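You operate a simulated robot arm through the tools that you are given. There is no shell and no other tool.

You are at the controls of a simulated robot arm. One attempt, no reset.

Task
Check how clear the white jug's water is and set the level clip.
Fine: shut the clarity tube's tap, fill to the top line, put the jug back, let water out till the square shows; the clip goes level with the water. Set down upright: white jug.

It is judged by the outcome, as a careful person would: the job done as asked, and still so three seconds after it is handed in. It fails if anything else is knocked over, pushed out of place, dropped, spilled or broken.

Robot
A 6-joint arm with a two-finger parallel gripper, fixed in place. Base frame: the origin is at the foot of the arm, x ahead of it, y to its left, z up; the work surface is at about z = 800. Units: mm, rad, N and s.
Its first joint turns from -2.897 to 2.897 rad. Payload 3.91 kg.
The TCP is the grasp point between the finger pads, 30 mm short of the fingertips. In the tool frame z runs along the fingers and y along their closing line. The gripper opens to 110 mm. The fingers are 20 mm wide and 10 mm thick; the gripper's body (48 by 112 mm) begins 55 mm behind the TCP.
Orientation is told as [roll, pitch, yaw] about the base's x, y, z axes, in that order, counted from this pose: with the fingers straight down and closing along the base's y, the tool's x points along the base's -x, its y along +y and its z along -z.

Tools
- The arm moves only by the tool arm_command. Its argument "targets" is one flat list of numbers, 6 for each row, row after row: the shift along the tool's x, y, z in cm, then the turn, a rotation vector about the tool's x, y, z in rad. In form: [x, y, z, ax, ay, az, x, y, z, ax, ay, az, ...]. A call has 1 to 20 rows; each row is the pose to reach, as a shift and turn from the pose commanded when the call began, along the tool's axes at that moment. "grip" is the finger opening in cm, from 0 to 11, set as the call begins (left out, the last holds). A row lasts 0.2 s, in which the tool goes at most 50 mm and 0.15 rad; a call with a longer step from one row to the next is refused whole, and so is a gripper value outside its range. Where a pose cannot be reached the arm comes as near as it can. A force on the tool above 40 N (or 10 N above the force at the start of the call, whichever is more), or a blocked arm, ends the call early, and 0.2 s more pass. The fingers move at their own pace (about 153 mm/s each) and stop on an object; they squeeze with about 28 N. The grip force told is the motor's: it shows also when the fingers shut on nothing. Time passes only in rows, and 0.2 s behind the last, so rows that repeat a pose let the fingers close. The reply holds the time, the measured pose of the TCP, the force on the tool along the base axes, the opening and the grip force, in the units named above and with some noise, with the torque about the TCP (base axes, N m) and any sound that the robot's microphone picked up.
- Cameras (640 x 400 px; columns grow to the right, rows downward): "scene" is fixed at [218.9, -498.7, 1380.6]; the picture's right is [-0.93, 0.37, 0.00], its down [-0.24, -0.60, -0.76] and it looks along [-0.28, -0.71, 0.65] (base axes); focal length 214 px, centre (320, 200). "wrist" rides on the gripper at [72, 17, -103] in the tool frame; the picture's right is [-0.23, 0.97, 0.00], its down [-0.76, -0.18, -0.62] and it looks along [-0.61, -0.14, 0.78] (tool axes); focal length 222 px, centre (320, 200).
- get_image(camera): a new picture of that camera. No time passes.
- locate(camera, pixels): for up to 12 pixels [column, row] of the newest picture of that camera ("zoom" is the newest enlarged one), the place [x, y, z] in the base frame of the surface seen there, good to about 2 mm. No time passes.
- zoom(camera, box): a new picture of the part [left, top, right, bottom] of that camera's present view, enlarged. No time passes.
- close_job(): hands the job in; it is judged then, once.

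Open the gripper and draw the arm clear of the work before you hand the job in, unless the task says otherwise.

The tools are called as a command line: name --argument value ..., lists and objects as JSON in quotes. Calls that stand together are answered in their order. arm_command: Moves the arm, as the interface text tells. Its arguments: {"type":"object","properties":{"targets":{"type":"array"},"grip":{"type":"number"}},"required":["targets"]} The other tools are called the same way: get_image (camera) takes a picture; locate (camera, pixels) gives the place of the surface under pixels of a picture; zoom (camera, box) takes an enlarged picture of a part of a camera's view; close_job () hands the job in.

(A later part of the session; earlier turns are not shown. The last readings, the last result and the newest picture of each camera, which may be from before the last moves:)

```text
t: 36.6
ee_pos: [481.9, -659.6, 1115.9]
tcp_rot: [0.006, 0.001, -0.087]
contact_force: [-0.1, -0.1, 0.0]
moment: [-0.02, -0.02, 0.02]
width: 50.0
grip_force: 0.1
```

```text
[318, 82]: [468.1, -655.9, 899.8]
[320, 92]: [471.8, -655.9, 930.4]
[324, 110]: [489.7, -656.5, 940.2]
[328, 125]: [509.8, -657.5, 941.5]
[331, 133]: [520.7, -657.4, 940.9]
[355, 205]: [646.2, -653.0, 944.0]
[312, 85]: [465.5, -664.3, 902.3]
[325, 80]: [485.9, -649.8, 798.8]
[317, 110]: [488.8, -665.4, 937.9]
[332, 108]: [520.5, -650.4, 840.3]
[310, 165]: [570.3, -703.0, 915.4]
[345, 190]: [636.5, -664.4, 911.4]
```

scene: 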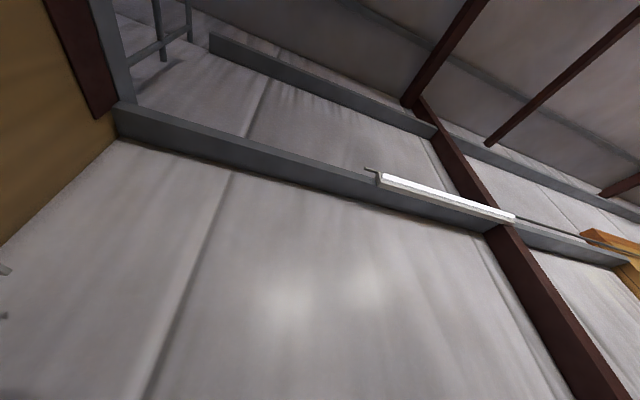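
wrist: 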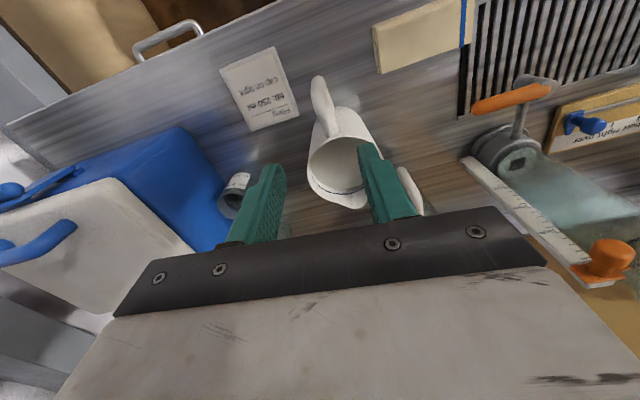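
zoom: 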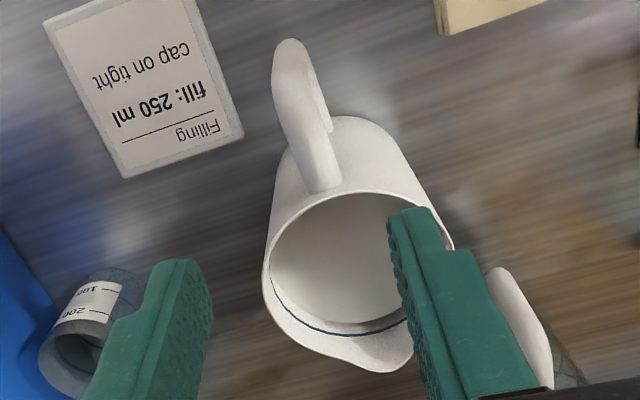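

The handle runs along y≈−657 with its top at z≈941. I descend with the fingers straddling the upright bar, down to TCP z≈891.

arm_command --targets '[0.22, 0.18, 4.5, 0, 0, -0.107, 0.22, 0.18, 9, 0, 0, -0.107, 0.22, 0.18, 13, 0, 0, -0.107, 0.22, 0.18, 17, 0, 0, -0.107, 0.22, 0.18, 20, 0, 0, -0.107, 0.22, 0.18, 21.5, 0, 0, -0.107, 0.22, 0.18, 22.4, 0, 0, -0.107]'

get_image --camera "wrist"

zoom --camera "wrist" --box '[220, 120, 420, 260]'

```text
t: 38.2
ee_pos: [478.5, -656.8, 890.7]
tcp_rot: [0.007, 0.0, 0.016]
contact_force: [-0.1, -0.4, 0.4]
moment: [-0.02, -0.04, -0.01]
width: 50.2
grip_force: 0.0
```

```text
taken
```

wrist: 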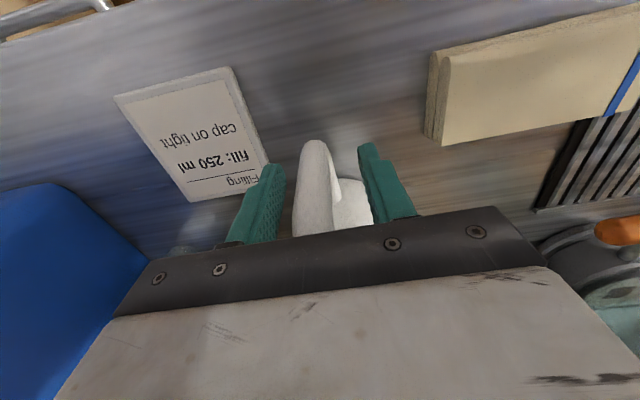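

```text
2.86 times, centred on (320, 190) of wrist
```

zoom: 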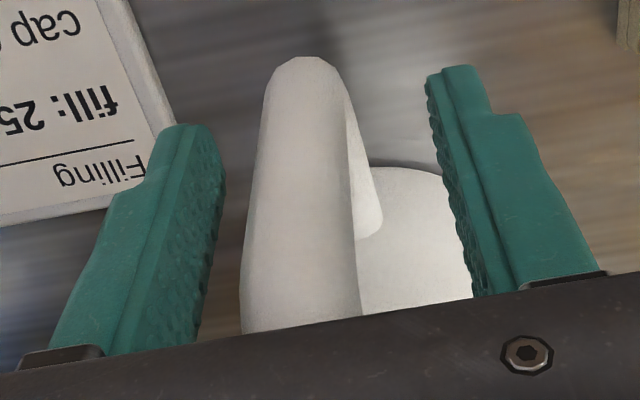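

The upright bar lies between the fingers with long overlap. I close the grip on it.

locate --camera "wrist" --pixels '[[315, 145], [312, 170], [310, 195], [310, 225], [297, 200], [325, 200]]'

arm_command --targets '[0, 0, 0, 0, 0, 0, 0, 0, 0, 0, 0, 0, 0, 0, 0, 0, 0, 0, 0, 0, 0, 0, 0, 0, 0, 0, 0, 0, 0, 0]' --grip 0

```text
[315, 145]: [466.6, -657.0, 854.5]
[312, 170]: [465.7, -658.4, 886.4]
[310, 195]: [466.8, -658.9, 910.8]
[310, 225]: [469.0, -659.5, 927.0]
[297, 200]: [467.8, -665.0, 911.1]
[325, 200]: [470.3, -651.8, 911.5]
```

```text
t: 39.4
ee_pos: [479.2, -656.1, 892.0]
tcp_rot: [0.006, -0.001, 0.018]
contact_force: [1.1, -2.0, 1.3]
moment: [-0.59, 0.07, -0.14]
width: 19.9
grip_force: 28.1
```

Gripped at 19.9 mm with a slight sideways load; I relax it by 2 mm in y and lift a few mm as a slip test.

arm_command --targets '[0, -0.18, 0, 0, 0, 0, 0, -0.18, -0.2, 0, 0, 0, 0, -0.18, -0.4, 0, 0, 0, 0, -0.18, -0.6, 0, 0, 0, 0, -0.18, -0.8, 0, 0, 0, 0, -0.18, -0.8, 0, 0, 0]'

get_image --camera "wrist"

zoom --camera "wrist" --box '[220, 120, 420, 260]'

```text
t: 40.8
ee_pos: [480.0, -658.0, 899.1]
tcp_rot: [0.005, 0.001, 0.017]
contact_force: [-0.1, 0.2, -11.5]
moment: [-0.06, 0.96, 0.05]
width: 19.1
grip_force: 26.7
```

```text
taken
```

wrist: 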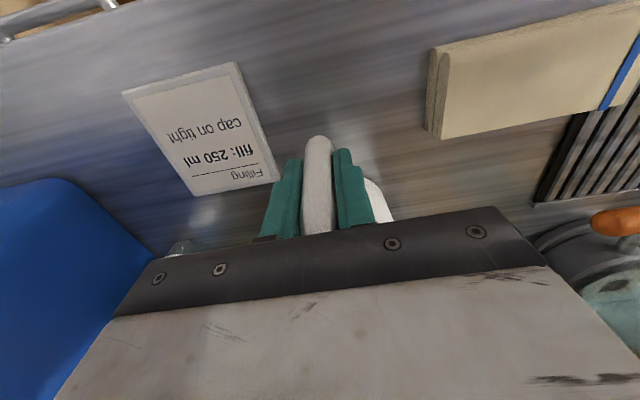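

```text
2.86 times, centred on (320, 190) of wrist
```

zoom: 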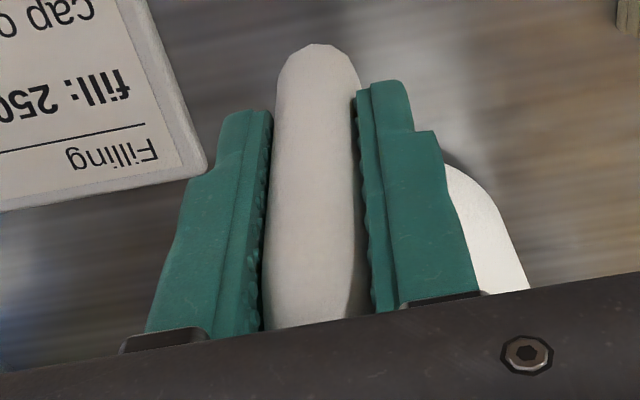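

Now the tool carries 11.5 N and 0.96 N·m. I check the bar's tilt by locating points along it and lift a bit further.

locate --camera "wrist" --pixels '[[318, 140], [318, 155], [318, 170], [318, 195], [318, 215], [318, 228], [376, 200]]'

arm_command --targets '[0, 0, -0.2, 0, 0, 0, 0, 0, -0.4, 0, 0, 0, 0, 0, -0.5, 0, 0, 0, 0, 0, -0.5, 0, 0, 0, 0, 0, -0.5, 0, 0, 0]'

get_image --camera "wrist"

locate --camera "wrist" --pixels '[[318, 140], [318, 155], [318, 170], [318, 195], [318, 215], [318, 228], [376, 200]]'

```text
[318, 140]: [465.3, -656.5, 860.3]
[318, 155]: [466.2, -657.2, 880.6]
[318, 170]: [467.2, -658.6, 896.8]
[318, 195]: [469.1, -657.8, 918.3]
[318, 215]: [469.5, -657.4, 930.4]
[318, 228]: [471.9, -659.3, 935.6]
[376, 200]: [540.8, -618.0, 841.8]
```

```text
t: 42.0
ee_pos: [479.5, -658.5, 903.5]
tcp_rot: [0.004, -0.001, 0.018]
contact_force: [0.3, -0.8, -10.8]
moment: [-0.04, 0.92, 0.01]
width: 19.9
grip_force: 27.5
```

```text
taken
```

wrist: 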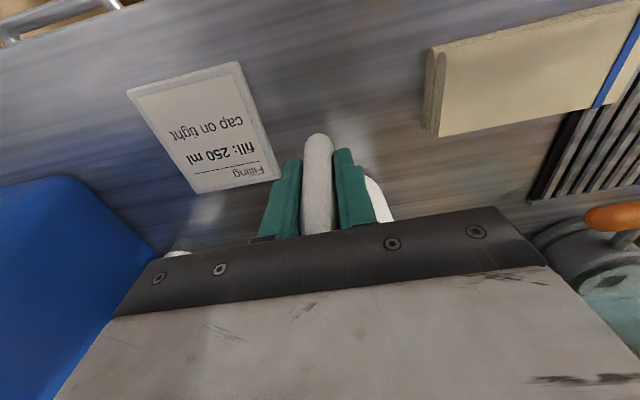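

```text
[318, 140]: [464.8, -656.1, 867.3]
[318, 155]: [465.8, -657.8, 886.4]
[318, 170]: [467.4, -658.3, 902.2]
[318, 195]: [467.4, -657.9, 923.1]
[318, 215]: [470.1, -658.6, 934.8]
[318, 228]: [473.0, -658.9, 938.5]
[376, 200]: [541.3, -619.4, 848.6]
```

Readings stay about 11 N and 0.92 N·m with perhaps 3–4° of tip. I lift 10 mm more to see if it is now free of the table and steady.

arm_command --targets '[0, 0, -0.3, 0, 0, 0, 0, 0, -0.6, 0, 0, 0, 0, 0, -0.9, 0, 0, 0, 0, 0, -1.0, 0, 0, 0, 0, 0, -1.0, 0, 0, 0]'

get_image --camera "wrist"

zoom --camera "wrist" --box '[220, 120, 420, 260]'

locate --camera "wrist" --pixels '[[318, 140], [318, 155], [318, 170], [318, 195], [318, 215], [318, 228], [376, 200]]'

```text
t: 43.2
ee_pos: [479.9, -659.0, 915.5]
tcp_rot: [0.004, 0.001, 0.018]
contact_force: [0.9, -0.4, 2.2]
moment: [-0.49, -0.26, 0.14]
width: 19.5
grip_force: 28.2
```

```text
taken
```

wrist: 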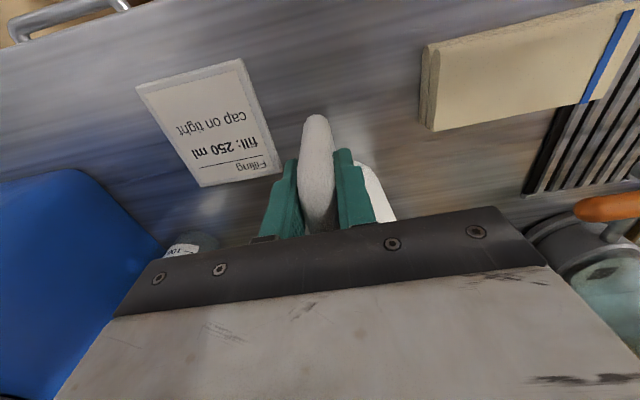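

```text
2.86 times, centred on (320, 190) of wrist
```

zoom: 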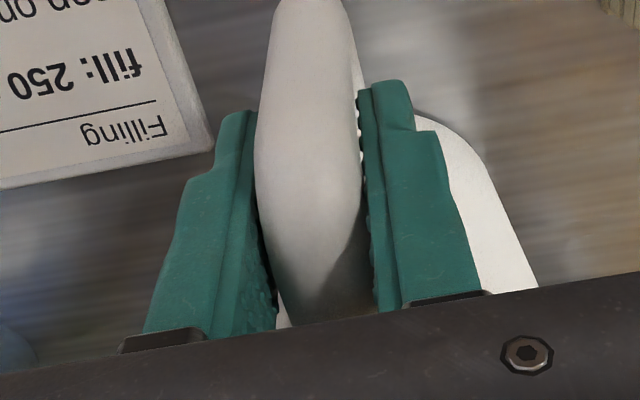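

```text
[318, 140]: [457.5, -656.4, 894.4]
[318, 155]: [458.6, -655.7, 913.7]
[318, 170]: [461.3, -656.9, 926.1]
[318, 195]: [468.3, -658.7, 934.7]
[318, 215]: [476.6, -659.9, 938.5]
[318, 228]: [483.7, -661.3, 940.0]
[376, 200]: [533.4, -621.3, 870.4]
```

The jug slipped back down onto the table (force gone, handle top back at z≈940). I release, rise and check that it stands upright and nothing spilled.

arm_command --targets '[0, 0, 0, 0, 0, 0, 0, 0, 0, 0, 0, 0, 0, 0, 0, 0, 0, 0, 0, 0, -4, 0, 0, 0, 0, 0, -8, 0, 0, 0, 0, 0, -12, 0, 0, 0, 0, 0, -16, 0, 0, 0, 0, 0, -20, 0, 0, 0]' --grip 5

get_image --camera "wrist"

zoom --camera "wrist" --box '[270, 60, 390, 220]'

```text
t: 45.0
ee_pos: [479.3, -660.2, 1113.4]
tcp_rot: [0.008, -0.001, 0.018]
contact_force: [-0.2, -0.7, 0.9]
moment: [0.03, 0.01, -0.01]
width: 50.0
grip_force: 0.1
```

```text
taken
```

wrist: 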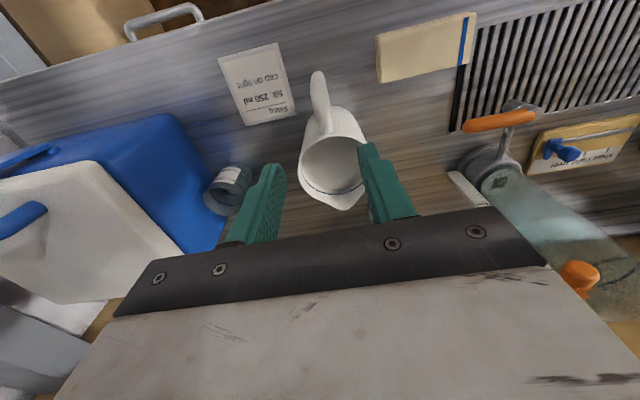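

```text
2.50 times, centred on (330, 140) of wrist
```

zoom: 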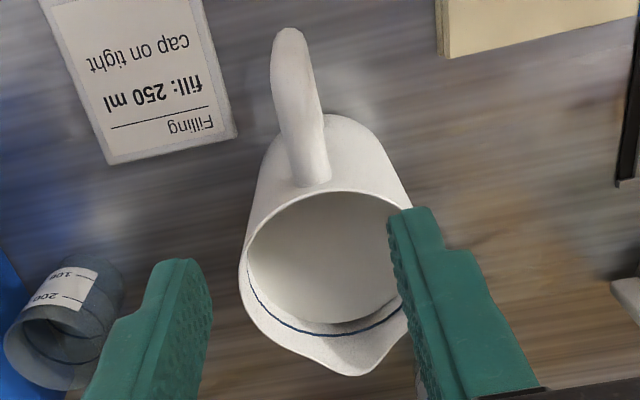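

The jug stands upright about 8 mm nearer the robot, water still inside and no spill seen. The top-bar grip nearer the body has a smaller lever if I let the jug lean ~13° forward (no spill until ~23°), so I measure its present place for that.

locate --camera "zoom" --pixels '[[290, 32], [295, 80], [302, 120], [308, 150], [312, 175], [345, 370], [242, 280], [250, 225], [300, 195], [350, 192], [310, 325], [320, 250]]'

locate --camera "wrist" --pixels '[[313, 110], [330, 105], [319, 90], [311, 90], [326, 90], [320, 137], [345, 138], [356, 142], [299, 170], [305, 150]]'

```text
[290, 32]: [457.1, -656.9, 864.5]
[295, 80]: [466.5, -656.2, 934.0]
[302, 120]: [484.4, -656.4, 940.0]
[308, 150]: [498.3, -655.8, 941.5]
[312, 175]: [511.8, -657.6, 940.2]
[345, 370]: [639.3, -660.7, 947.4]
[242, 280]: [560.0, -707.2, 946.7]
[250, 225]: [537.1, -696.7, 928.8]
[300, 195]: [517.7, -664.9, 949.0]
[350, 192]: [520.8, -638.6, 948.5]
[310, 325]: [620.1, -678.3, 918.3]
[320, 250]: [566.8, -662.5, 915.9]
```

```text
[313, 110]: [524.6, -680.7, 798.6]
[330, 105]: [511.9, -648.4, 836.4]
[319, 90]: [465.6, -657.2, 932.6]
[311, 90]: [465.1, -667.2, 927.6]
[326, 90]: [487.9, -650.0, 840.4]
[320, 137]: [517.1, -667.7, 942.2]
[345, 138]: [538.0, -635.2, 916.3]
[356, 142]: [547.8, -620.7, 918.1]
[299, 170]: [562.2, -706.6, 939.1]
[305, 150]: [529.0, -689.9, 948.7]
```

The handle lies along y≈−656.5 (x 457–516), body centre ≈(569.5,−657), water level 916. I turn the tool half a turn again, backing off toward the robot.

arm_command --targets '[0.45, 0.02, 0, 0, 0, 0.149, 0.9, 0.04, 0, 0, 0, 0.298, 1.35, 0.06, 0, 0, 0, 0.447, 1.8, 0.08, 0, 0, 0, 0.596, 2.25, 0.1, 0, 0, 0, 0.745, 2.7, 0.12, 0, 0, 0, 0.894, 3.15, 0.14, 0, 0, 0, 1.043, 3.6, 0.16, 0, 0, 0, 1.192, 4.05, 0.18, 0, 0, 0, 1.341, 4.5, 0.2, 0, 0, 0, 1.49, 4.95, 0.22, 0, 0, 0, 1.639, 5.4, 0.24, 0, 0, 0, 1.788, 5.85, 0.26, 0, 0, 0, 1.937, 6.3, 0.28, 0, 0, 0, 2.086, 6.75, 0.3, 0, 0, 0, 2.235, 7.2, 0.32, 0, 0, 0, 2.384, 7.65, 0.34, 0, 0, 0, 2.533, 8.1, 0.36, 0, 0, 0, 2.682, 8.55, 0.37, 0, 0, 0, 2.831, 8.9, 0.37, 0, 0, 0, 2.98]'

```text
t: 49.2
ee_pos: [391.8, -657.8, 1114.2]
tcp_rot: [-0.007, 0.001, -2.966]
contact_force: [0.2, -0.1, 0.8]
moment: [-0.01, -0.04, -0.01]
width: 50.0
grip_force: 0.1
```

Yaw is −2.97; I complete the turn to align with the handle, then pitch to horizontal.

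arm_command --targets '[0, 0, 0, 0, 0, 0.1, 0, 0, 0, 0, 0, 0.196]'

arm_command --targets '[0, 0, 0, 0, 0.14, 0, 0, 0, 0, 0, 0.28, 0, 0, 0, 0, 0, 0.42, 0, 0, 0, 0, 0, 0.56, 0, 0, 0, 0, 0, 0.7, 0, 0, 0, 0, 0, 0.84, 0, 0, 0, 0, 0, 0.98, 0, 0, 0, 0, 0, 1.12, 0, 0, 0, 0, 0, 1.26, 0, 0, 0, 0, 0, 1.4, 0, 0, 0, 0, 0, 1.54, 0]'

```text
t: 49.8
ee_pos: [391.7, -657.8, 1114.2]
tcp_rot: [-0.003, -0.001, 3.122]
contact_force: [-1.2, 0.6, 0.1]
moment: [0.01, 0.0, 0.02]
width: 50.3
grip_force: 0.1
```

```text
t: 52.2
ee_pos: [389.3, -658.0, 1115.1]
tcp_rot: [-0.166, 1.542, 2.954]
contact_force: [0.4, -0.1, 0.6]
moment: [-0.01, 0.03, -0.02]
width: 50.4
grip_force: 0.2
```

The tool is horizontal (88°). I descend to the handle's top-bar height behind the jug.

arm_command --targets '[-4.5, -0.1, 0.1, 0, 0, 0, -9, -0.15, 0.2, 0, 0, 0, -13.5, -0.15, 0.4, 0, 0, 0, -18.3, -0.15, 0.53, 0, 0, 0]'

get_image --camera "wrist"

zoom --camera "wrist" --box '[240, 40, 400, 220]'

```text
t: 53.2
ee_pos: [391.4, -657.5, 933.8]
tcp_rot: [-0.141, 1.538, 2.985]
contact_force: [-0.8, -0.5, 0.0]
moment: [-0.03, 0.0, -0.01]
width: 49.8
grip_force: 0.0
```

```text
taken
```

wrist: 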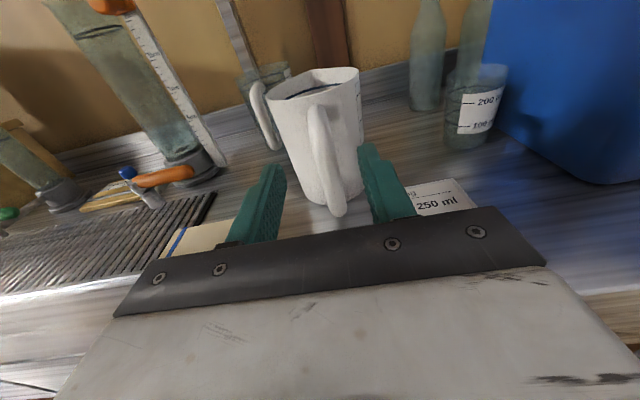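

```text
2.22 times, centred on (320, 130) of wrist
```

zoom: 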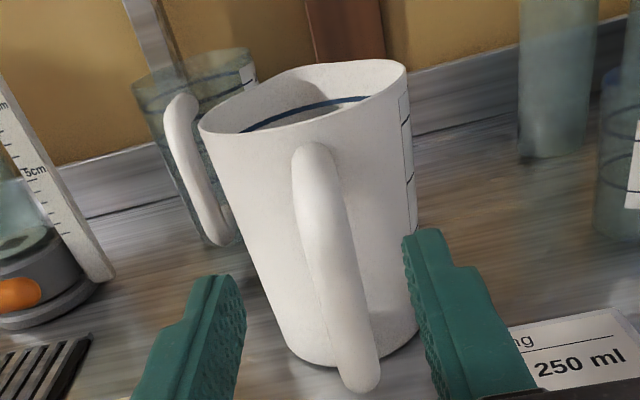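

The jug and handle are ahead. I locate the handle's bar and near rim for final alignment.

locate --camera "zoom" --pixels '[[312, 150], [315, 165], [318, 185], [325, 220], [335, 270], [350, 340], [300, 180], [338, 175], [270, 125], [340, 110], [320, 115], [360, 385]]'

```text
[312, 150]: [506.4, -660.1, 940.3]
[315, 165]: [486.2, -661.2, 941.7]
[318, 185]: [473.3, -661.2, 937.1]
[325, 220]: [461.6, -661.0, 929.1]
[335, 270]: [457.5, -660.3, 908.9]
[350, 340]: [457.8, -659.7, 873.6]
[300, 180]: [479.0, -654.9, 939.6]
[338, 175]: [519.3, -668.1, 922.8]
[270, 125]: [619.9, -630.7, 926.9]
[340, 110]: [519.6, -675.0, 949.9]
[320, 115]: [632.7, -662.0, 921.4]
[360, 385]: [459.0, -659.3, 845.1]
```

I align and slide the open fingers along the top bar to (486,−659,932), tips just short of the body wall.

arm_command --targets '[0.02, 0, 2.5, 0.02, 0, 0, 0.05, 0, 5, 0.02, 0, 0, 0.08, 0, 7.5, 0.02, 0, 0, 0.1, 0, 9.4, 0.02, 0, 0]'

get_image --camera "wrist"

zoom --camera "wrist" --box '[220, 80, 420, 250]'

locate --camera "wrist" --pixels '[[320, 150], [320, 165], [320, 180], [320, 200], [283, 170], [360, 155], [290, 150], [350, 140]]'

```text
t: 54.2
ee_pos: [485.8, -657.7, 929.9]
tcp_rot: [-0.184, 1.54, 2.96]
contact_force: [0.3, 0.7, -0.2]
moment: [0.0, -0.02, -0.02]
width: 50.2
grip_force: 0.0
```

```text
taken
```

wrist: 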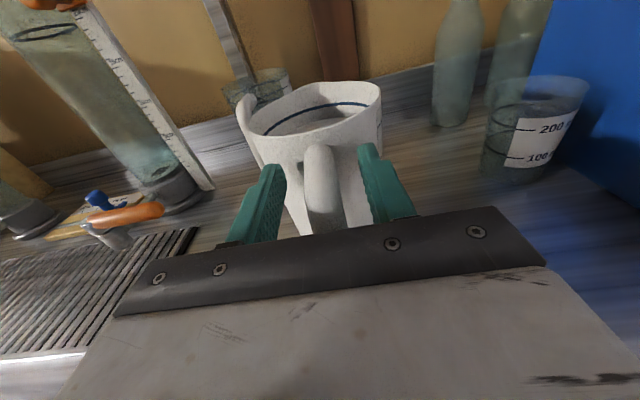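

```text
2.35 times, centred on (320, 165) of wrist
```

zoom: 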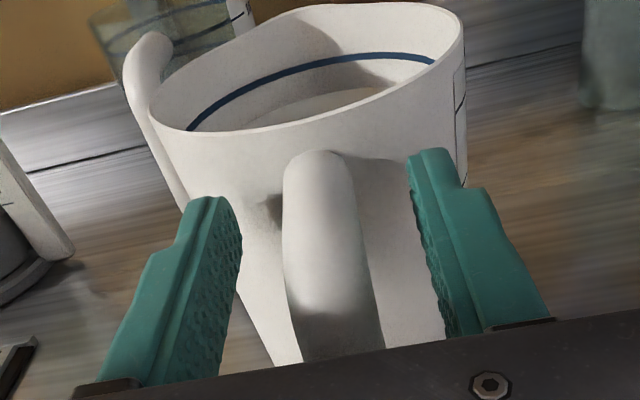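

```text
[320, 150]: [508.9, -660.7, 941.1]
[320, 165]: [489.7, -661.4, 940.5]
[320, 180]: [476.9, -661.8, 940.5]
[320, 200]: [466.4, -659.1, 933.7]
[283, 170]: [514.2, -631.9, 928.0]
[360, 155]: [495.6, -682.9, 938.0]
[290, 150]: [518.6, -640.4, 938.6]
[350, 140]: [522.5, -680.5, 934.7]
```

The bar is centred between the fingers. I raise 1 mm, edge slightly deeper and close the grip.

arm_command --targets '[0.12, 0, 0.2, 0, 0, 0, 0.12, 0, 0.2, 0, 0, 0]'

arm_command --targets '[0, 0, 0, 0, 0, 0, 0, 0, 0, 0, 0, 0, 0, 0, 0, 0, 0, 0, 0, 0, 0, 0, 0, 0, 0, 0, 0, 0, 0, 0]' --grip 0

```text
t: 54.8
ee_pos: [487.3, -656.2, 930.5]
tcp_rot: [-0.19, 1.54, 2.955]
contact_force: [-0.7, -0.2, 0.5]
moment: [0.02, 0.0, 0.02]
width: 49.9
grip_force: 0.2
```

```text
t: 56.0
ee_pos: [487.2, -656.3, 930.3]
tcp_rot: [-0.186, 1.54, 2.961]
contact_force: [-1.1, 1.2, 1.6]
moment: [0.0, -0.03, 0.01]
width: 19.3
grip_force: 28.1
```

Gripped at 19.3 mm. I now tip the jug about its front foot edge by ~13° with tool and jug turning together, so the grip need not slip.

arm_command --targets '[0.383, 0, 0.368, 0, -0.0284, 0, 0.757, 0, 0.746, 0, -0.0568, 0, 1.118, 0, 1.134, 0, -0.0851, 0, 1.468, 0, 1.532, 0, -0.1135, 0, 1.81, 0, 1.94, 0, -0.1419, 0, 2.137, 0, 2.36, 0, -0.1703, 0, 2.45, 0, 2.785, 0, -0.1986, 0, 2.755, 0, 3.22, 0, -0.227, 0]'

get_image --camera "wrist"

locate --camera "wrist" --pixels '[[320, 150], [320, 165], [335, 84], [345, 105], [300, 125], [260, 130], [370, 95]]'

```text
t: 57.8
ee_pos: [520.4, -657.6, 955.9]
tcp_rot: [-0.023, 1.31, 3.121]
contact_force: [0.7, 0.4, -8.4]
moment: [0.02, 0.47, 0.07]
width: 19.5
grip_force: 27.7
```

```text
taken
```

wrist: 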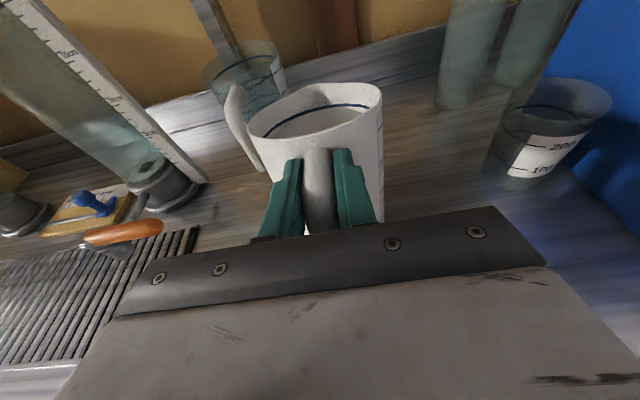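

```text
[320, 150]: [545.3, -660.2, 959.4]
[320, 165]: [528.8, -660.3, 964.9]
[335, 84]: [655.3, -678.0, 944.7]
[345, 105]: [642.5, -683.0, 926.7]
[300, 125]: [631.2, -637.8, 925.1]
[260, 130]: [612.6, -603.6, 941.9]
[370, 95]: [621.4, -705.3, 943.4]
```

Jug and gripper tipped together (8.4 N, 0.47 N·m). I lift straight up slowly by 12 mm and check for slip.

arm_command --targets '[0.19, 0, -0.05, 0, 0, 0, 0.39, 0, -0.1, 0, 0, 0, 0.58, 0, -0.155, 0, 0, 0, 0.77, 0, -0.21, 0, 0, 0, 0.97, 0, -0.26, 0, 0, 0, 1.16, 0, -0.31, 0, 0, 0, 1.16, 0, -0.31, 0, 0, 0]'

get_image --camera "wrist"

locate --camera "wrist" --pixels '[[320, 150], [320, 165], [335, 84], [345, 105], [300, 125], [260, 130], [370, 95]]'

```text
t: 59.4
ee_pos: [519.0, -655.6, 968.4]
tcp_rot: [-0.024, 1.313, 3.12]
contact_force: [0.0, 0.5, -10.1]
moment: [-0.01, 0.57, 0.01]
width: 19.7
grip_force: 28.3
```

```text
taken
```

wrist: 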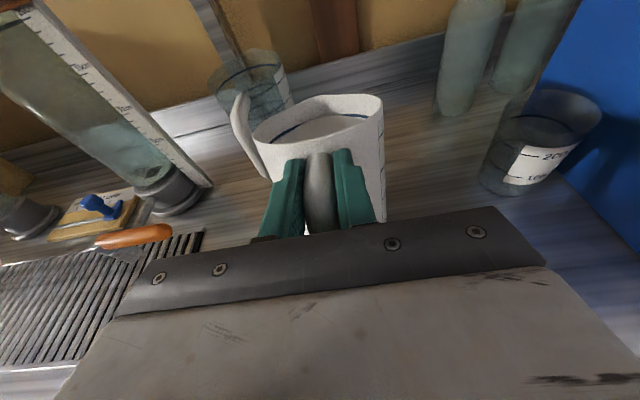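

```text
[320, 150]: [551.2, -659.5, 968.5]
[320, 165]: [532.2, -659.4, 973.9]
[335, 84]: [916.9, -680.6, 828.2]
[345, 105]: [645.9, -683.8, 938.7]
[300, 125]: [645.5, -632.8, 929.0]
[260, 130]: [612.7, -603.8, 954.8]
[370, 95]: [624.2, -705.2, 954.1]
```

The jug slipped ~4° further nose-down relative to the gripper. I hold still briefly to see whether it creeps.

arm_command --targets '[0, 0, 0, 0, 0, 0, 0, 0, 0, 0, 0, 0, 0, 0, 0, 0, 0, 0, 0, 0, 0, 0, 0, 0, 0, 0, 0, 0, 0, 0]'

get_image --camera "wrist"

zoom --camera "wrist" --box '[220, 60, 420, 230]'

```text
t: 60.6
ee_pos: [520.2, -657.4, 969.2]
tcp_rot: [-0.025, 1.313, 3.122]
contact_force: [0.7, 0.2, -10.8]
moment: [-0.03, 0.57, -0.01]
width: 20.0
grip_force: 28.2
```

```text
taken
```

wrist: 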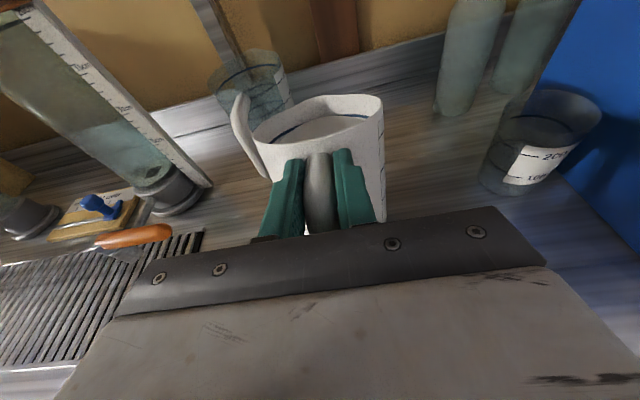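

```text
2.35 times, centred on (320, 145) of wrist
```

zoom: 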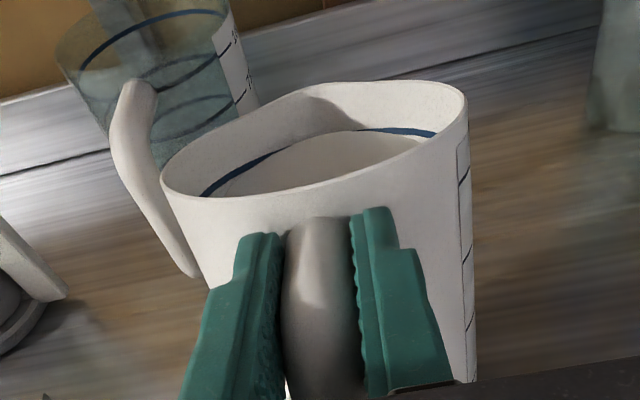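

No creep. I lift 10 mm more; if the jug is already clear of the table its view should not change.

arm_command --targets '[0.19, 0, -0.05, 0, 0, 0, 0.39, 0, -0.1, 0, 0, 0, 0.58, 0, -0.155, 0, 0, 0, 0.77, 0, -0.21, 0, 0, 0, 0.97, 0, -0.26, 0, 0, 0, 0.97, 0, -0.26, 0, 0, 0]'

get_image --camera "wrist"

zoom --camera "wrist" --box '[220, 60, 420, 230]'

```text
t: 62.0
ee_pos: [518.4, -657.0, 978.9]
tcp_rot: [-0.024, 1.312, 3.123]
contact_force: [-0.3, -0.5, -9.7]
moment: [-0.02, 0.55, -0.02]
width: 19.5
grip_force: 28.0
```

```text
taken
```

wrist: 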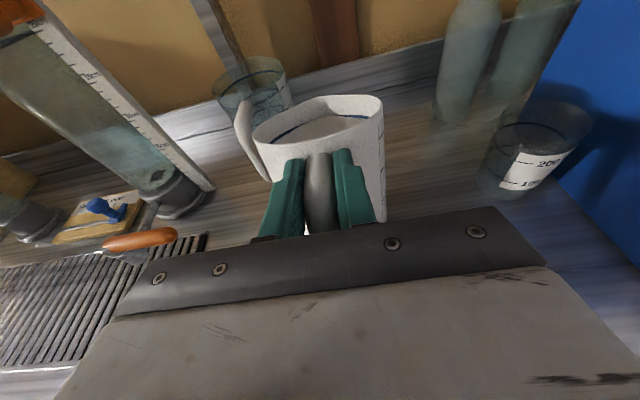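

```text
2.35 times, centred on (320, 145) of wrist
```

zoom: 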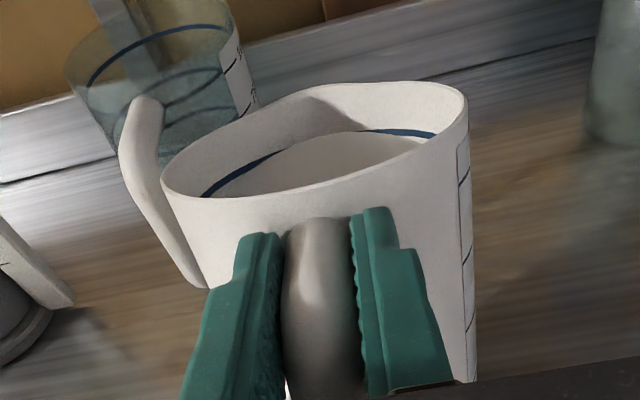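

The view is unchanged: the jug hangs free and steady. I locate the rim, spout and water to know its tilt.

locate --camera "zoom" --pixels '[[163, 178], [466, 110], [280, 200], [350, 186], [330, 84], [290, 97], [240, 127], [400, 84], [340, 155], [270, 175], [390, 145], [300, 88]]'

```text
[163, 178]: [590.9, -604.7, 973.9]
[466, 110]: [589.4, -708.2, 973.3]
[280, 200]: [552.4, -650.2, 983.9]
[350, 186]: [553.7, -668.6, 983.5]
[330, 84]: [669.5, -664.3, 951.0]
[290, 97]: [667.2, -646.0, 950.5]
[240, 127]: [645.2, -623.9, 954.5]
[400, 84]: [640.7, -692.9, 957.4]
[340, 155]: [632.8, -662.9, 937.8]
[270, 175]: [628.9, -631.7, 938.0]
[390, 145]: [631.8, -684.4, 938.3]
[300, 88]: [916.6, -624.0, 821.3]
```

The jug leans 15.6° nose-down (spout tip ≈(670,−656,951), water z≈938), with margin before spilling. I lift it slowly and smoothly to a safe carrying height.

arm_command --targets '[0.26, 0, -0.04, 0, 0, 0, 0.78, 0, -0.12, 0, 0, 0, 1.55, 0, -0.25, 0, 0, 0, 2.59, 0, -0.41, 0, 0, 0, 3.89, 0, -0.62, 0, 0, 0, 5.18, 0, -0.82, 0, 0, 0, 6.73, 0, -1.07, 0, 0, 0, 8.29, 0, -1.31, 0, 0, 0, 9.84, 0, -1.56, 0, 0, 0, 11.4, 0, -1.8, 0, 0, 0, 12.95, 0, -2.05, 0, 0, 0, 14.5, 0, -2.3, 0, 0, 0, 16.06, 0, -2.54, 0, 0, 0, 17.6, 0, -2.79, 0, 0, 0, 19.2, 0, -3.03, 0, 0, 0, 20.7, 0, -3.28, 0, 0, 0, 22.3, 0, -3.53, 0, 0, 0, 23.8, 0, -3.77, 0, 0, 0, 25.1, 0, -3.98, 0, 0, 0, 25.9, 0, -4.1, 0, 0, 0]'

get_image --camera "wrist"

```text
t: 66.2
ee_pos: [545.2, -657.7, 1239.3]
tcp_rot: [-0.027, 1.312, 3.12]
contact_force: [0.3, -0.3, -10.6]
moment: [0.02, 0.51, 0.0]
width: 19.8
grip_force: 27.7
```

```text
taken
```

wrist: 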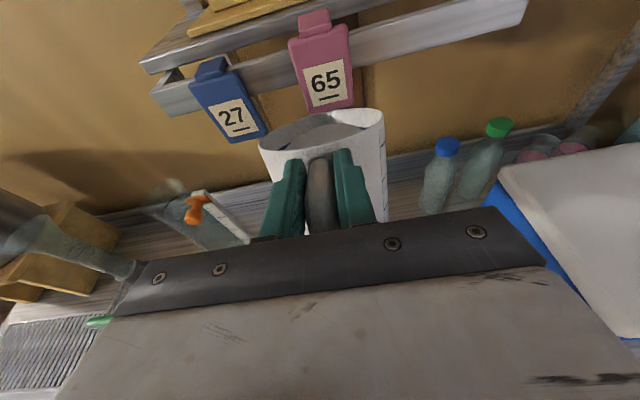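

The far rim dropped in view from row 95 to 110: the jug slipped further nose-down. I measure rim and water right away.

zoom --camera "wrist" --box '[220, 80, 420, 250]'

locate --camera "wrist" --pixels '[[263, 152], [383, 122], [300, 153], [335, 147], [312, 113], [295, 120], [330, 110], [335, 130], [310, 135], [350, 128]]'

```text
2.35 times, centred on (320, 165) of wrist
```

zoom: 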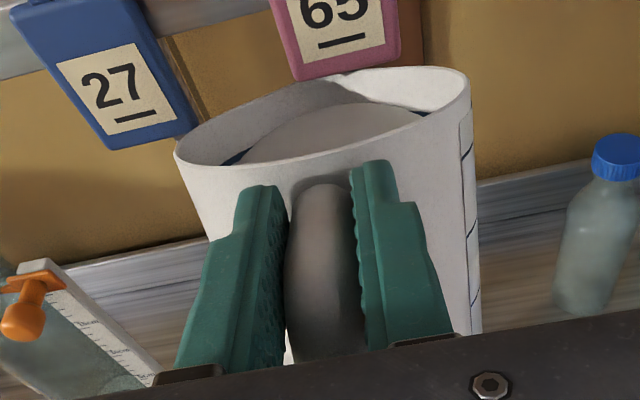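

```text
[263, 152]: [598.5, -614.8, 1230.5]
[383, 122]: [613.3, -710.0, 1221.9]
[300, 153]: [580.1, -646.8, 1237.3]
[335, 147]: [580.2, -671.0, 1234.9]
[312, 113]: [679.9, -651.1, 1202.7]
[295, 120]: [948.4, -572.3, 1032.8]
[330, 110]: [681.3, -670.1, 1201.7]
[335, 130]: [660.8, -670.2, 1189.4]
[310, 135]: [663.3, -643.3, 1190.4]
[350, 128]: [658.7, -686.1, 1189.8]
```

The jug now leans ~19°, water 1190 vs lip ~1200. I check how the handle bar sits in the fingers.

locate --camera "wrist" --pixels '[[318, 160], [320, 170], [320, 185], [320, 200], [320, 220], [300, 165], [345, 155], [297, 190], [350, 190]]'

```text
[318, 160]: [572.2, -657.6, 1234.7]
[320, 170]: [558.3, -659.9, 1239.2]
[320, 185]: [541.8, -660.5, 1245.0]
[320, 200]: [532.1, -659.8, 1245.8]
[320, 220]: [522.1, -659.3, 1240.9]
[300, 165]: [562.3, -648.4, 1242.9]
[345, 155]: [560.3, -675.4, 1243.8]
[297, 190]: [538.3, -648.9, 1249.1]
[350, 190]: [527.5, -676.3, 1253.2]
```

The bar has slid ~6 mm down within the pads. Rather than speed, I move very gently sideways toward the tube in short checked steps, easing back slightly to stay clear of the clip.

arm_command --targets '[0.01, -0.1, -0.03, 0, 0, 0, 0.03, -0.3, -0.08, 0, 0, 0, 0.05, -0.6, -0.16, 0, 0, 0, 0.08, -1.0, -0.26, 0, 0, 0, 0.11, -1.5, -0.39, 0, 0, 0, 0.15, -2.0, -0.52, 0, 0, 0, 0.19, -2.5, -0.65, 0, 0, 0, 0.23, -3.0, -0.78, 0, 0, 0, 0.26, -3.5, -0.91, 0, 0, 0, 0.29, -3.9, -1.02, 0, 0, 0, 0.31, -4.2, -1.09, 0, 0, 0, 0.324, -4.3, -1.12, 0, 0, 0]'

get_image --camera "wrist"

zoom --camera "wrist" --box '[220, 80, 420, 250]'

locate --camera "wrist" --pixels '[[320, 170], [320, 185], [320, 200], [300, 153], [335, 147], [312, 113], [330, 110], [335, 130], [310, 135]]'

```text
t: 68.8
ee_pos: [536.3, -615.7, 1246.3]
tcp_rot: [-0.024, 1.311, 3.124]
contact_force: [0.7, 0.4, -10.2]
moment: [-0.04, 0.5, 0.0]
width: 19.7
grip_force: 28.4
```

```text
taken
```

wrist: 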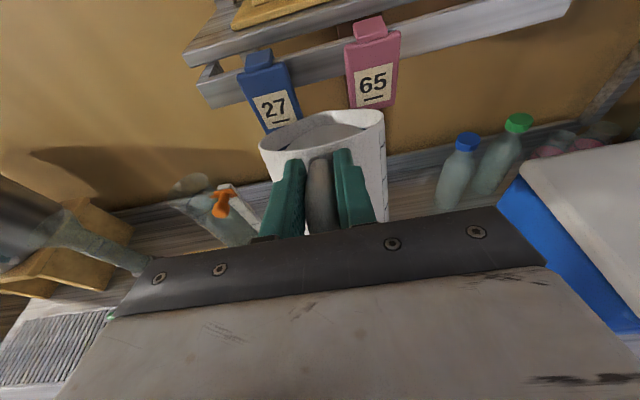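

```text
2.35 times, centred on (320, 165) of wrist
```

zoom: 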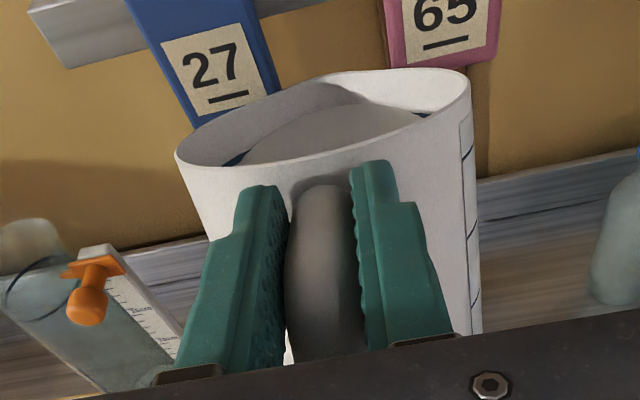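

```text
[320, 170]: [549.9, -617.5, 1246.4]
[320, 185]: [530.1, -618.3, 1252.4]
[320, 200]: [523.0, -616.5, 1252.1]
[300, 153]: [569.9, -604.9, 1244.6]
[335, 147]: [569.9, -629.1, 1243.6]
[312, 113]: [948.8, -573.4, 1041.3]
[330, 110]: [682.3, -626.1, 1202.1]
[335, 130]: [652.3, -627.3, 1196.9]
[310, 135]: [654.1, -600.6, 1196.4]
```

The jug held steady through that move. I continue sideways with a smooth profile.

arm_command --targets '[0.0, -0.1, -0.01, 0, 0, 0, 0.01, -0.3, -0.02, 0, 0, 0, 0.02, -0.6, -0.04, 0, 0, 0, 0.04, -1.1, -0.07, 0, 0, 0, 0.06, -1.7, -0.11, 0, 0, 0, 0.09, -2.4, -0.15, 0, 0, 0, 0.12, -3.2, -0.2, 0, 0, 0, 0.15, -4.0, -0.25, 0, 0, 0, 0.18, -4.8, -0.3, 0, 0, 0, 0.21, -5.6, -0.35, 0, 0, 0, 0.24, -6.4, -0.4, 0, 0, 0, 0.26, -7.2, -0.45, 0, 0, 0, 0.29, -8.0, -0.5, 0, 0, 0, 0.32, -8.8, -0.55, 0, 0, 0, 0.35, -9.6, -0.6, 0, 0, 0, 0.38, -10.3, -0.64, 0, 0, 0, 0.4, -10.9, -0.68, 0, 0, 0, 0.42, -11.3, -0.71, 0, 0, 0, 0.43, -11.6, -0.72, 0, 0, 0, 0.43, -11.7, -0.73, 0, 0, 0]'

get_image --camera "wrist"

locate --camera "wrist" --pixels '[[320, 170], [320, 185], [320, 200], [300, 153], [335, 147], [320, 113], [335, 130], [310, 135]]'

```text
t: 73.0
ee_pos: [529.1, -498.4, 1252.8]
tcp_rot: [-0.025, 1.312, 3.121]
contact_force: [0.5, -0.3, -10.3]
moment: [0.0, 0.49, 0.03]
width: 19.6
grip_force: 28.2
```

```text
taken
```

wrist: 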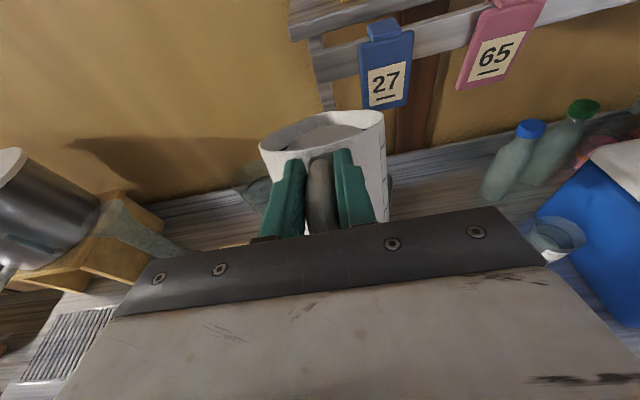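

```text
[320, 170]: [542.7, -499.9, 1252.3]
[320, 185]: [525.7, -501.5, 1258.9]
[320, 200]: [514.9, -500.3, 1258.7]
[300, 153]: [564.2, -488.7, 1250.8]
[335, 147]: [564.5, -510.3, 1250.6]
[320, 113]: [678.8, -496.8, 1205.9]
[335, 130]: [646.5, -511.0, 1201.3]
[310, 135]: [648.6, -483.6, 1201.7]
```

Steady: tilt ≈20.5°, lip ~(679,−497,1206), water ~1201.5. I continue the last 145 mm sideways with a small nose-up correction for margin.

arm_command --targets '[0, -0.1, 0, 0, 0.003, 0, 0, -0.4, 0, 0, 0.006, 0, 0, -0.8, 0, 0, 0.009, 0, 0, -1.4, 0, 0, 0.012, 0, 0, -2.1, 0, 0, 0.015, 0, 0, -2.9, 0, 0, 0.018, 0, 0, -3.8, 0, 0, 0.021, 0, 0, -4.7, 0, 0, 0.024, 0, 0, -5.6, 0, 0, 0.027, 0, 0, -6.5, 0, 0, 0.03, 0, 0, -7.4, 0, 0, 0.03, 0, 0, -8.3, 0, 0, 0.03, 0, 0, -9.2, 0, 0, 0.03, 0, 0, -10.1, 0, 0, 0.03, 0, 0, -11.0, 0, 0, 0.03, 0, 0, -11.9, 0, 0, 0.03, 0, 0, -12.8, 0, 0, 0.03, 0, 0, -13.6, 0, 0, 0.03, 0, 0, -14.2, 0, 0, 0.03, 0, 0, -14.5, 0, 0, 0.03, 0]'

get_image --camera "wrist"

zoom --camera "wrist" --box '[220, 60, 420, 230]'

locate --camera "wrist" --pixels '[[320, 170], [320, 185], [320, 200], [300, 153], [335, 147], [320, 113], [335, 130], [310, 135]]'

```text
t: 77.2
ee_pos: [528.4, -353.5, 1255.6]
tcp_rot: [-0.026, 1.342, 3.121]
contact_force: [-0.4, 0.0, -10.3]
moment: [0.0, 0.49, 0.01]
width: 19.8
grip_force: 28.4
```

```text
taken
```

wrist: 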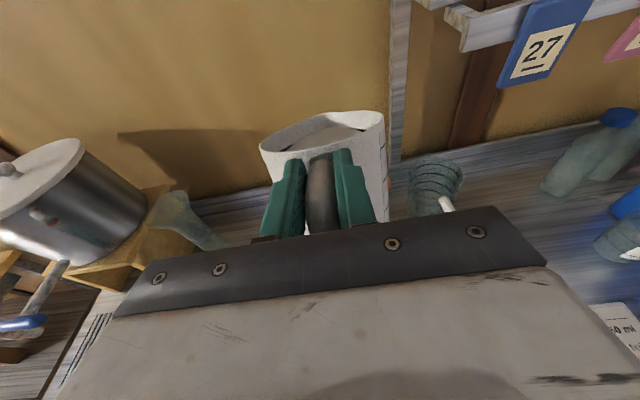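

```text
2.35 times, centred on (320, 145) of wrist
```

zoom: 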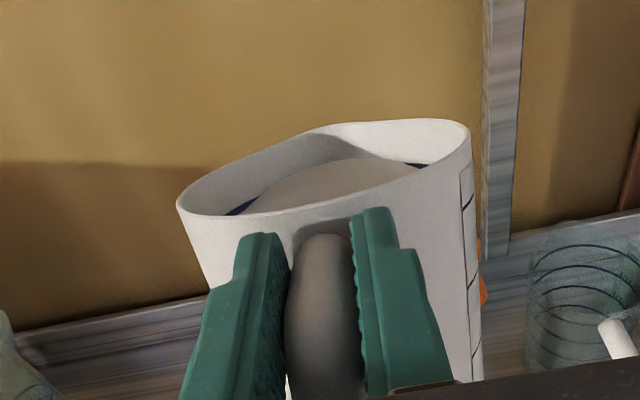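

```text
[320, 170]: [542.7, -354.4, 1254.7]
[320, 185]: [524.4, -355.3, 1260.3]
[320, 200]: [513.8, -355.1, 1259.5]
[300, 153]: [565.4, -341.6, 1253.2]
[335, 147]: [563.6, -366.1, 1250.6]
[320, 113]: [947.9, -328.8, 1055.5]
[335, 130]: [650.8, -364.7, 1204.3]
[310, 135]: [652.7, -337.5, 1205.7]
```

The jug is now in front of the tube. I locate the spout tip precisely.

locate --camera "zoom" --pixels '[[305, 136], [315, 132], [325, 129], [335, 126], [345, 126], [290, 145], [270, 152], [380, 122], [320, 150], [330, 165]]'

```text
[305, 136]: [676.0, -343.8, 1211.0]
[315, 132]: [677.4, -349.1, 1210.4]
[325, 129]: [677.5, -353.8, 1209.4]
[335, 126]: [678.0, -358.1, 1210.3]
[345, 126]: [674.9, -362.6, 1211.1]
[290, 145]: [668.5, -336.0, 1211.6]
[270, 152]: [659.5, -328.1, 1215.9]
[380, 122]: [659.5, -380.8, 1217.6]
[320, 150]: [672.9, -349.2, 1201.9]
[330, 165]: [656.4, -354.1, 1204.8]
```

The lip is at (678,−354,1210), tilt ≈19°. I bring it slowly down and forward to about (697,−354,1165), just above the tube mouth.

arm_command --targets '[-0.08, 0, 0.06, 0, 0, 0, -0.28, 0, 0.2, 0, 0, 0, -0.6, 0, 0.43, 0, 0, 0, -1.0, 0, 0.72, 0, 0, 0, -1.45, 0, 1.05, 0, 0, 0, -1.9, 0, 1.38, 0, 0, 0, -2.35, 0, 1.71, 0, 0, 0, -2.8, 0, 2.03, 0, 0, 0, -3.2, 0, 2.33, 0, 0, 0, -3.55, 0, 2.58, 0, 0, 0, -3.8, 0, 2.76, 0, 0, 0, -3.95, 0, 2.87, 0, 0, 0]'

get_image --camera "wrist"

zoom --camera "wrist" --box '[220, 60, 420, 230]'

locate --camera "zoom" --pixels '[[315, 132], [325, 129], [335, 126], [345, 126], [320, 150], [330, 165], [280, 205], [345, 190]]'

```text
t: 79.8
ee_pos: [547.8, -353.4, 1208.5]
tcp_rot: [-0.025, 1.343, 3.119]
contact_force: [-0.4, 1.2, -9.8]
moment: [0.0, 0.49, 0.02]
width: 19.6
grip_force: 28.1
```

```text
taken
```

wrist: 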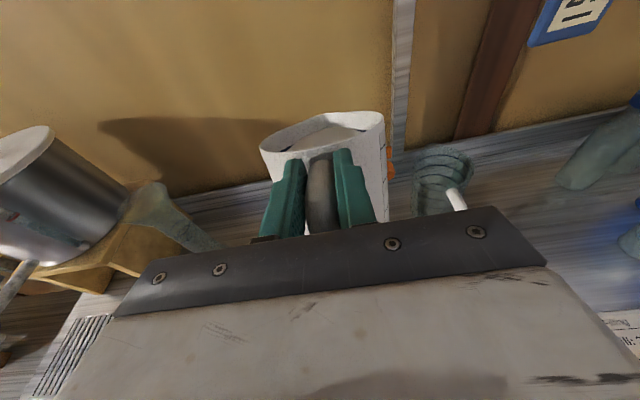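

```text
2.35 times, centred on (320, 145) of wrist
```

zoom: 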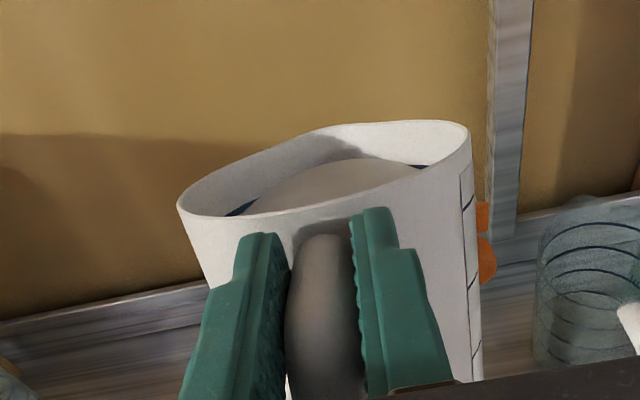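

```text
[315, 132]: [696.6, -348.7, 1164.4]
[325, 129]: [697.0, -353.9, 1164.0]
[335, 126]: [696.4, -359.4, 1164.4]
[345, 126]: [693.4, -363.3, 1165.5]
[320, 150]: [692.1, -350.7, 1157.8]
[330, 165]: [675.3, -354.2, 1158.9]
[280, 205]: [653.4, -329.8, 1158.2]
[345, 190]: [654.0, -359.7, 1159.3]
```

Lip at (697,−354,1164), right above the mouth. I start tipping slowly about the lip.

arm_command --targets '[0.156, 0, 0.011, 0, -0.01, 0, 0.312, 0, 0.024, 0, -0.02, 0, 0.467, 0, 0.039, 0, -0.03, 0, 0.623, 0, 0.055, 0, -0.04, 0, 0.778, 0, 0.073, 0, -0.05, 0, 0.934, 0, 0.092, 0, -0.06, 0, 0.934, 0, 0.092, 0, -0.06, 0, 0.934, 0, 0.092, 0, -0.06, 0]'

get_image --camera "wrist"

zoom --camera "wrist" --box '[220, 60, 420, 230]'

locate --camera "zoom" --pixels '[[315, 132], [325, 129], [335, 126], [345, 126], [320, 150], [330, 165], [280, 205], [345, 190]]'

```text
t: 81.6
ee_pos: [549.9, -352.5, 1217.4]
tcp_rot: [-0.021, 1.281, 3.125]
contact_force: [0.7, -0.6, -10.2]
moment: [-0.02, 0.43, -0.02]
width: 19.6
grip_force: 27.6
```

```text
taken
```

wrist: 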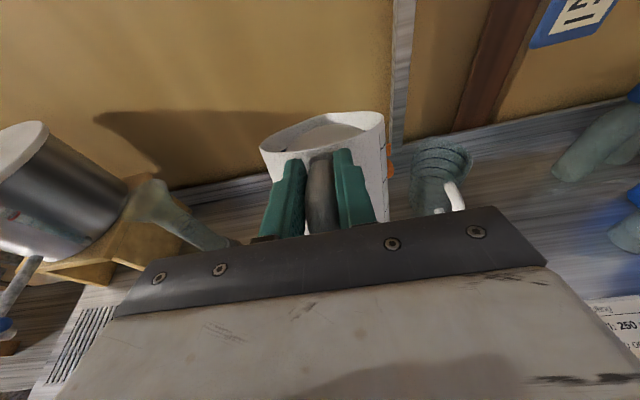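

```text
2.35 times, centred on (320, 145) of wrist
```

zoom: 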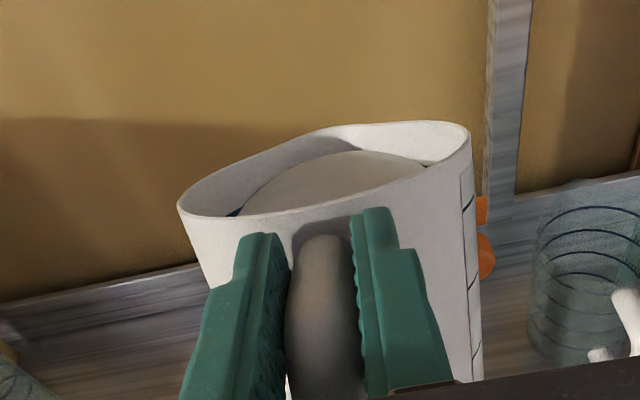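

```text
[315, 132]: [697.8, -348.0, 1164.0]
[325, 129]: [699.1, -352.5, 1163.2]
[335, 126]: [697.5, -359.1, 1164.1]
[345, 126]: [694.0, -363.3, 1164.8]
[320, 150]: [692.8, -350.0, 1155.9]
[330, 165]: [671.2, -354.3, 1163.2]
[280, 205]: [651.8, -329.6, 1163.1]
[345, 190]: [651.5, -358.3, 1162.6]
```

The water is right at the lip (1163). I tip a further 0.06 rad to begin the pour and hold.

arm_command --targets '[0.156, 0, 0.011, 0, -0.01, 0, 0.312, 0, 0.023, 0, -0.02, 0, 0.468, 0, 0.037, 0, -0.03, 0, 0.624, 0, 0.052, 0, -0.04, 0, 0.78, 0, 0.07, 0, -0.05, 0, 0.936, 0, 0.088, 0, -0.06, 0, 0.936, 0, 0.088, 0, -0.06, 0, 0.936, 0, 0.088, 0, -0.06, 0, 0.936, 0, 0.088, 0, -0.06, 0]'

get_image --camera "wrist"

zoom --camera "wrist" --box '[220, 60, 420, 230]'

locate --camera "zoom" --pixels '[[315, 132], [325, 129], [335, 126], [345, 126], [320, 150], [330, 165], [280, 205], [345, 190]]'

```text
t: 83.6
ee_pos: [553.7, -353.1, 1226.5]
tcp_rot: [-0.018, 1.22, 3.128]
contact_force: [0.6, 0.4, -10.2]
moment: [-0.01, 0.36, 0.01]
width: 19.8
grip_force: 28.0
```

```text
taken
```

wrist: 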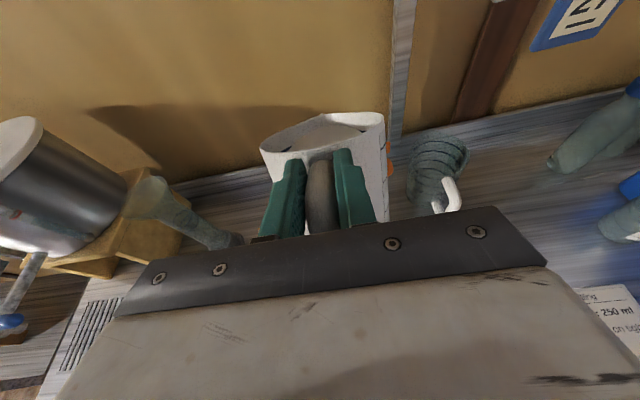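

```text
2.35 times, centred on (320, 145) of wrist
```

zoom: 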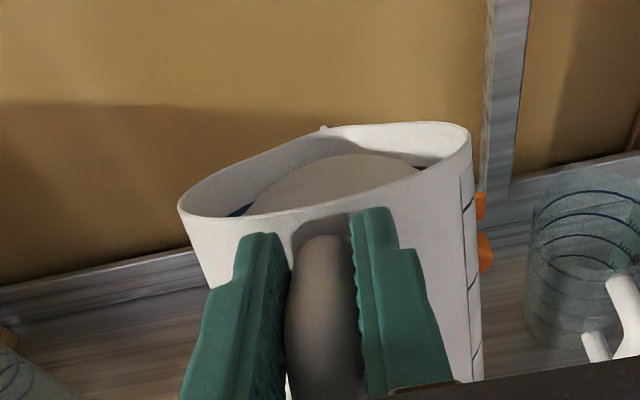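

```text
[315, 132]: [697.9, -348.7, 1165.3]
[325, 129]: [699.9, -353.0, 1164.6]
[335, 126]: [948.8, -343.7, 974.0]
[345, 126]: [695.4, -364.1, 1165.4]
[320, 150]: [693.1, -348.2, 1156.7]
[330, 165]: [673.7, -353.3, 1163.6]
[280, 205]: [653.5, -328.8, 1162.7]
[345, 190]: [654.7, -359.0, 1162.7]
```

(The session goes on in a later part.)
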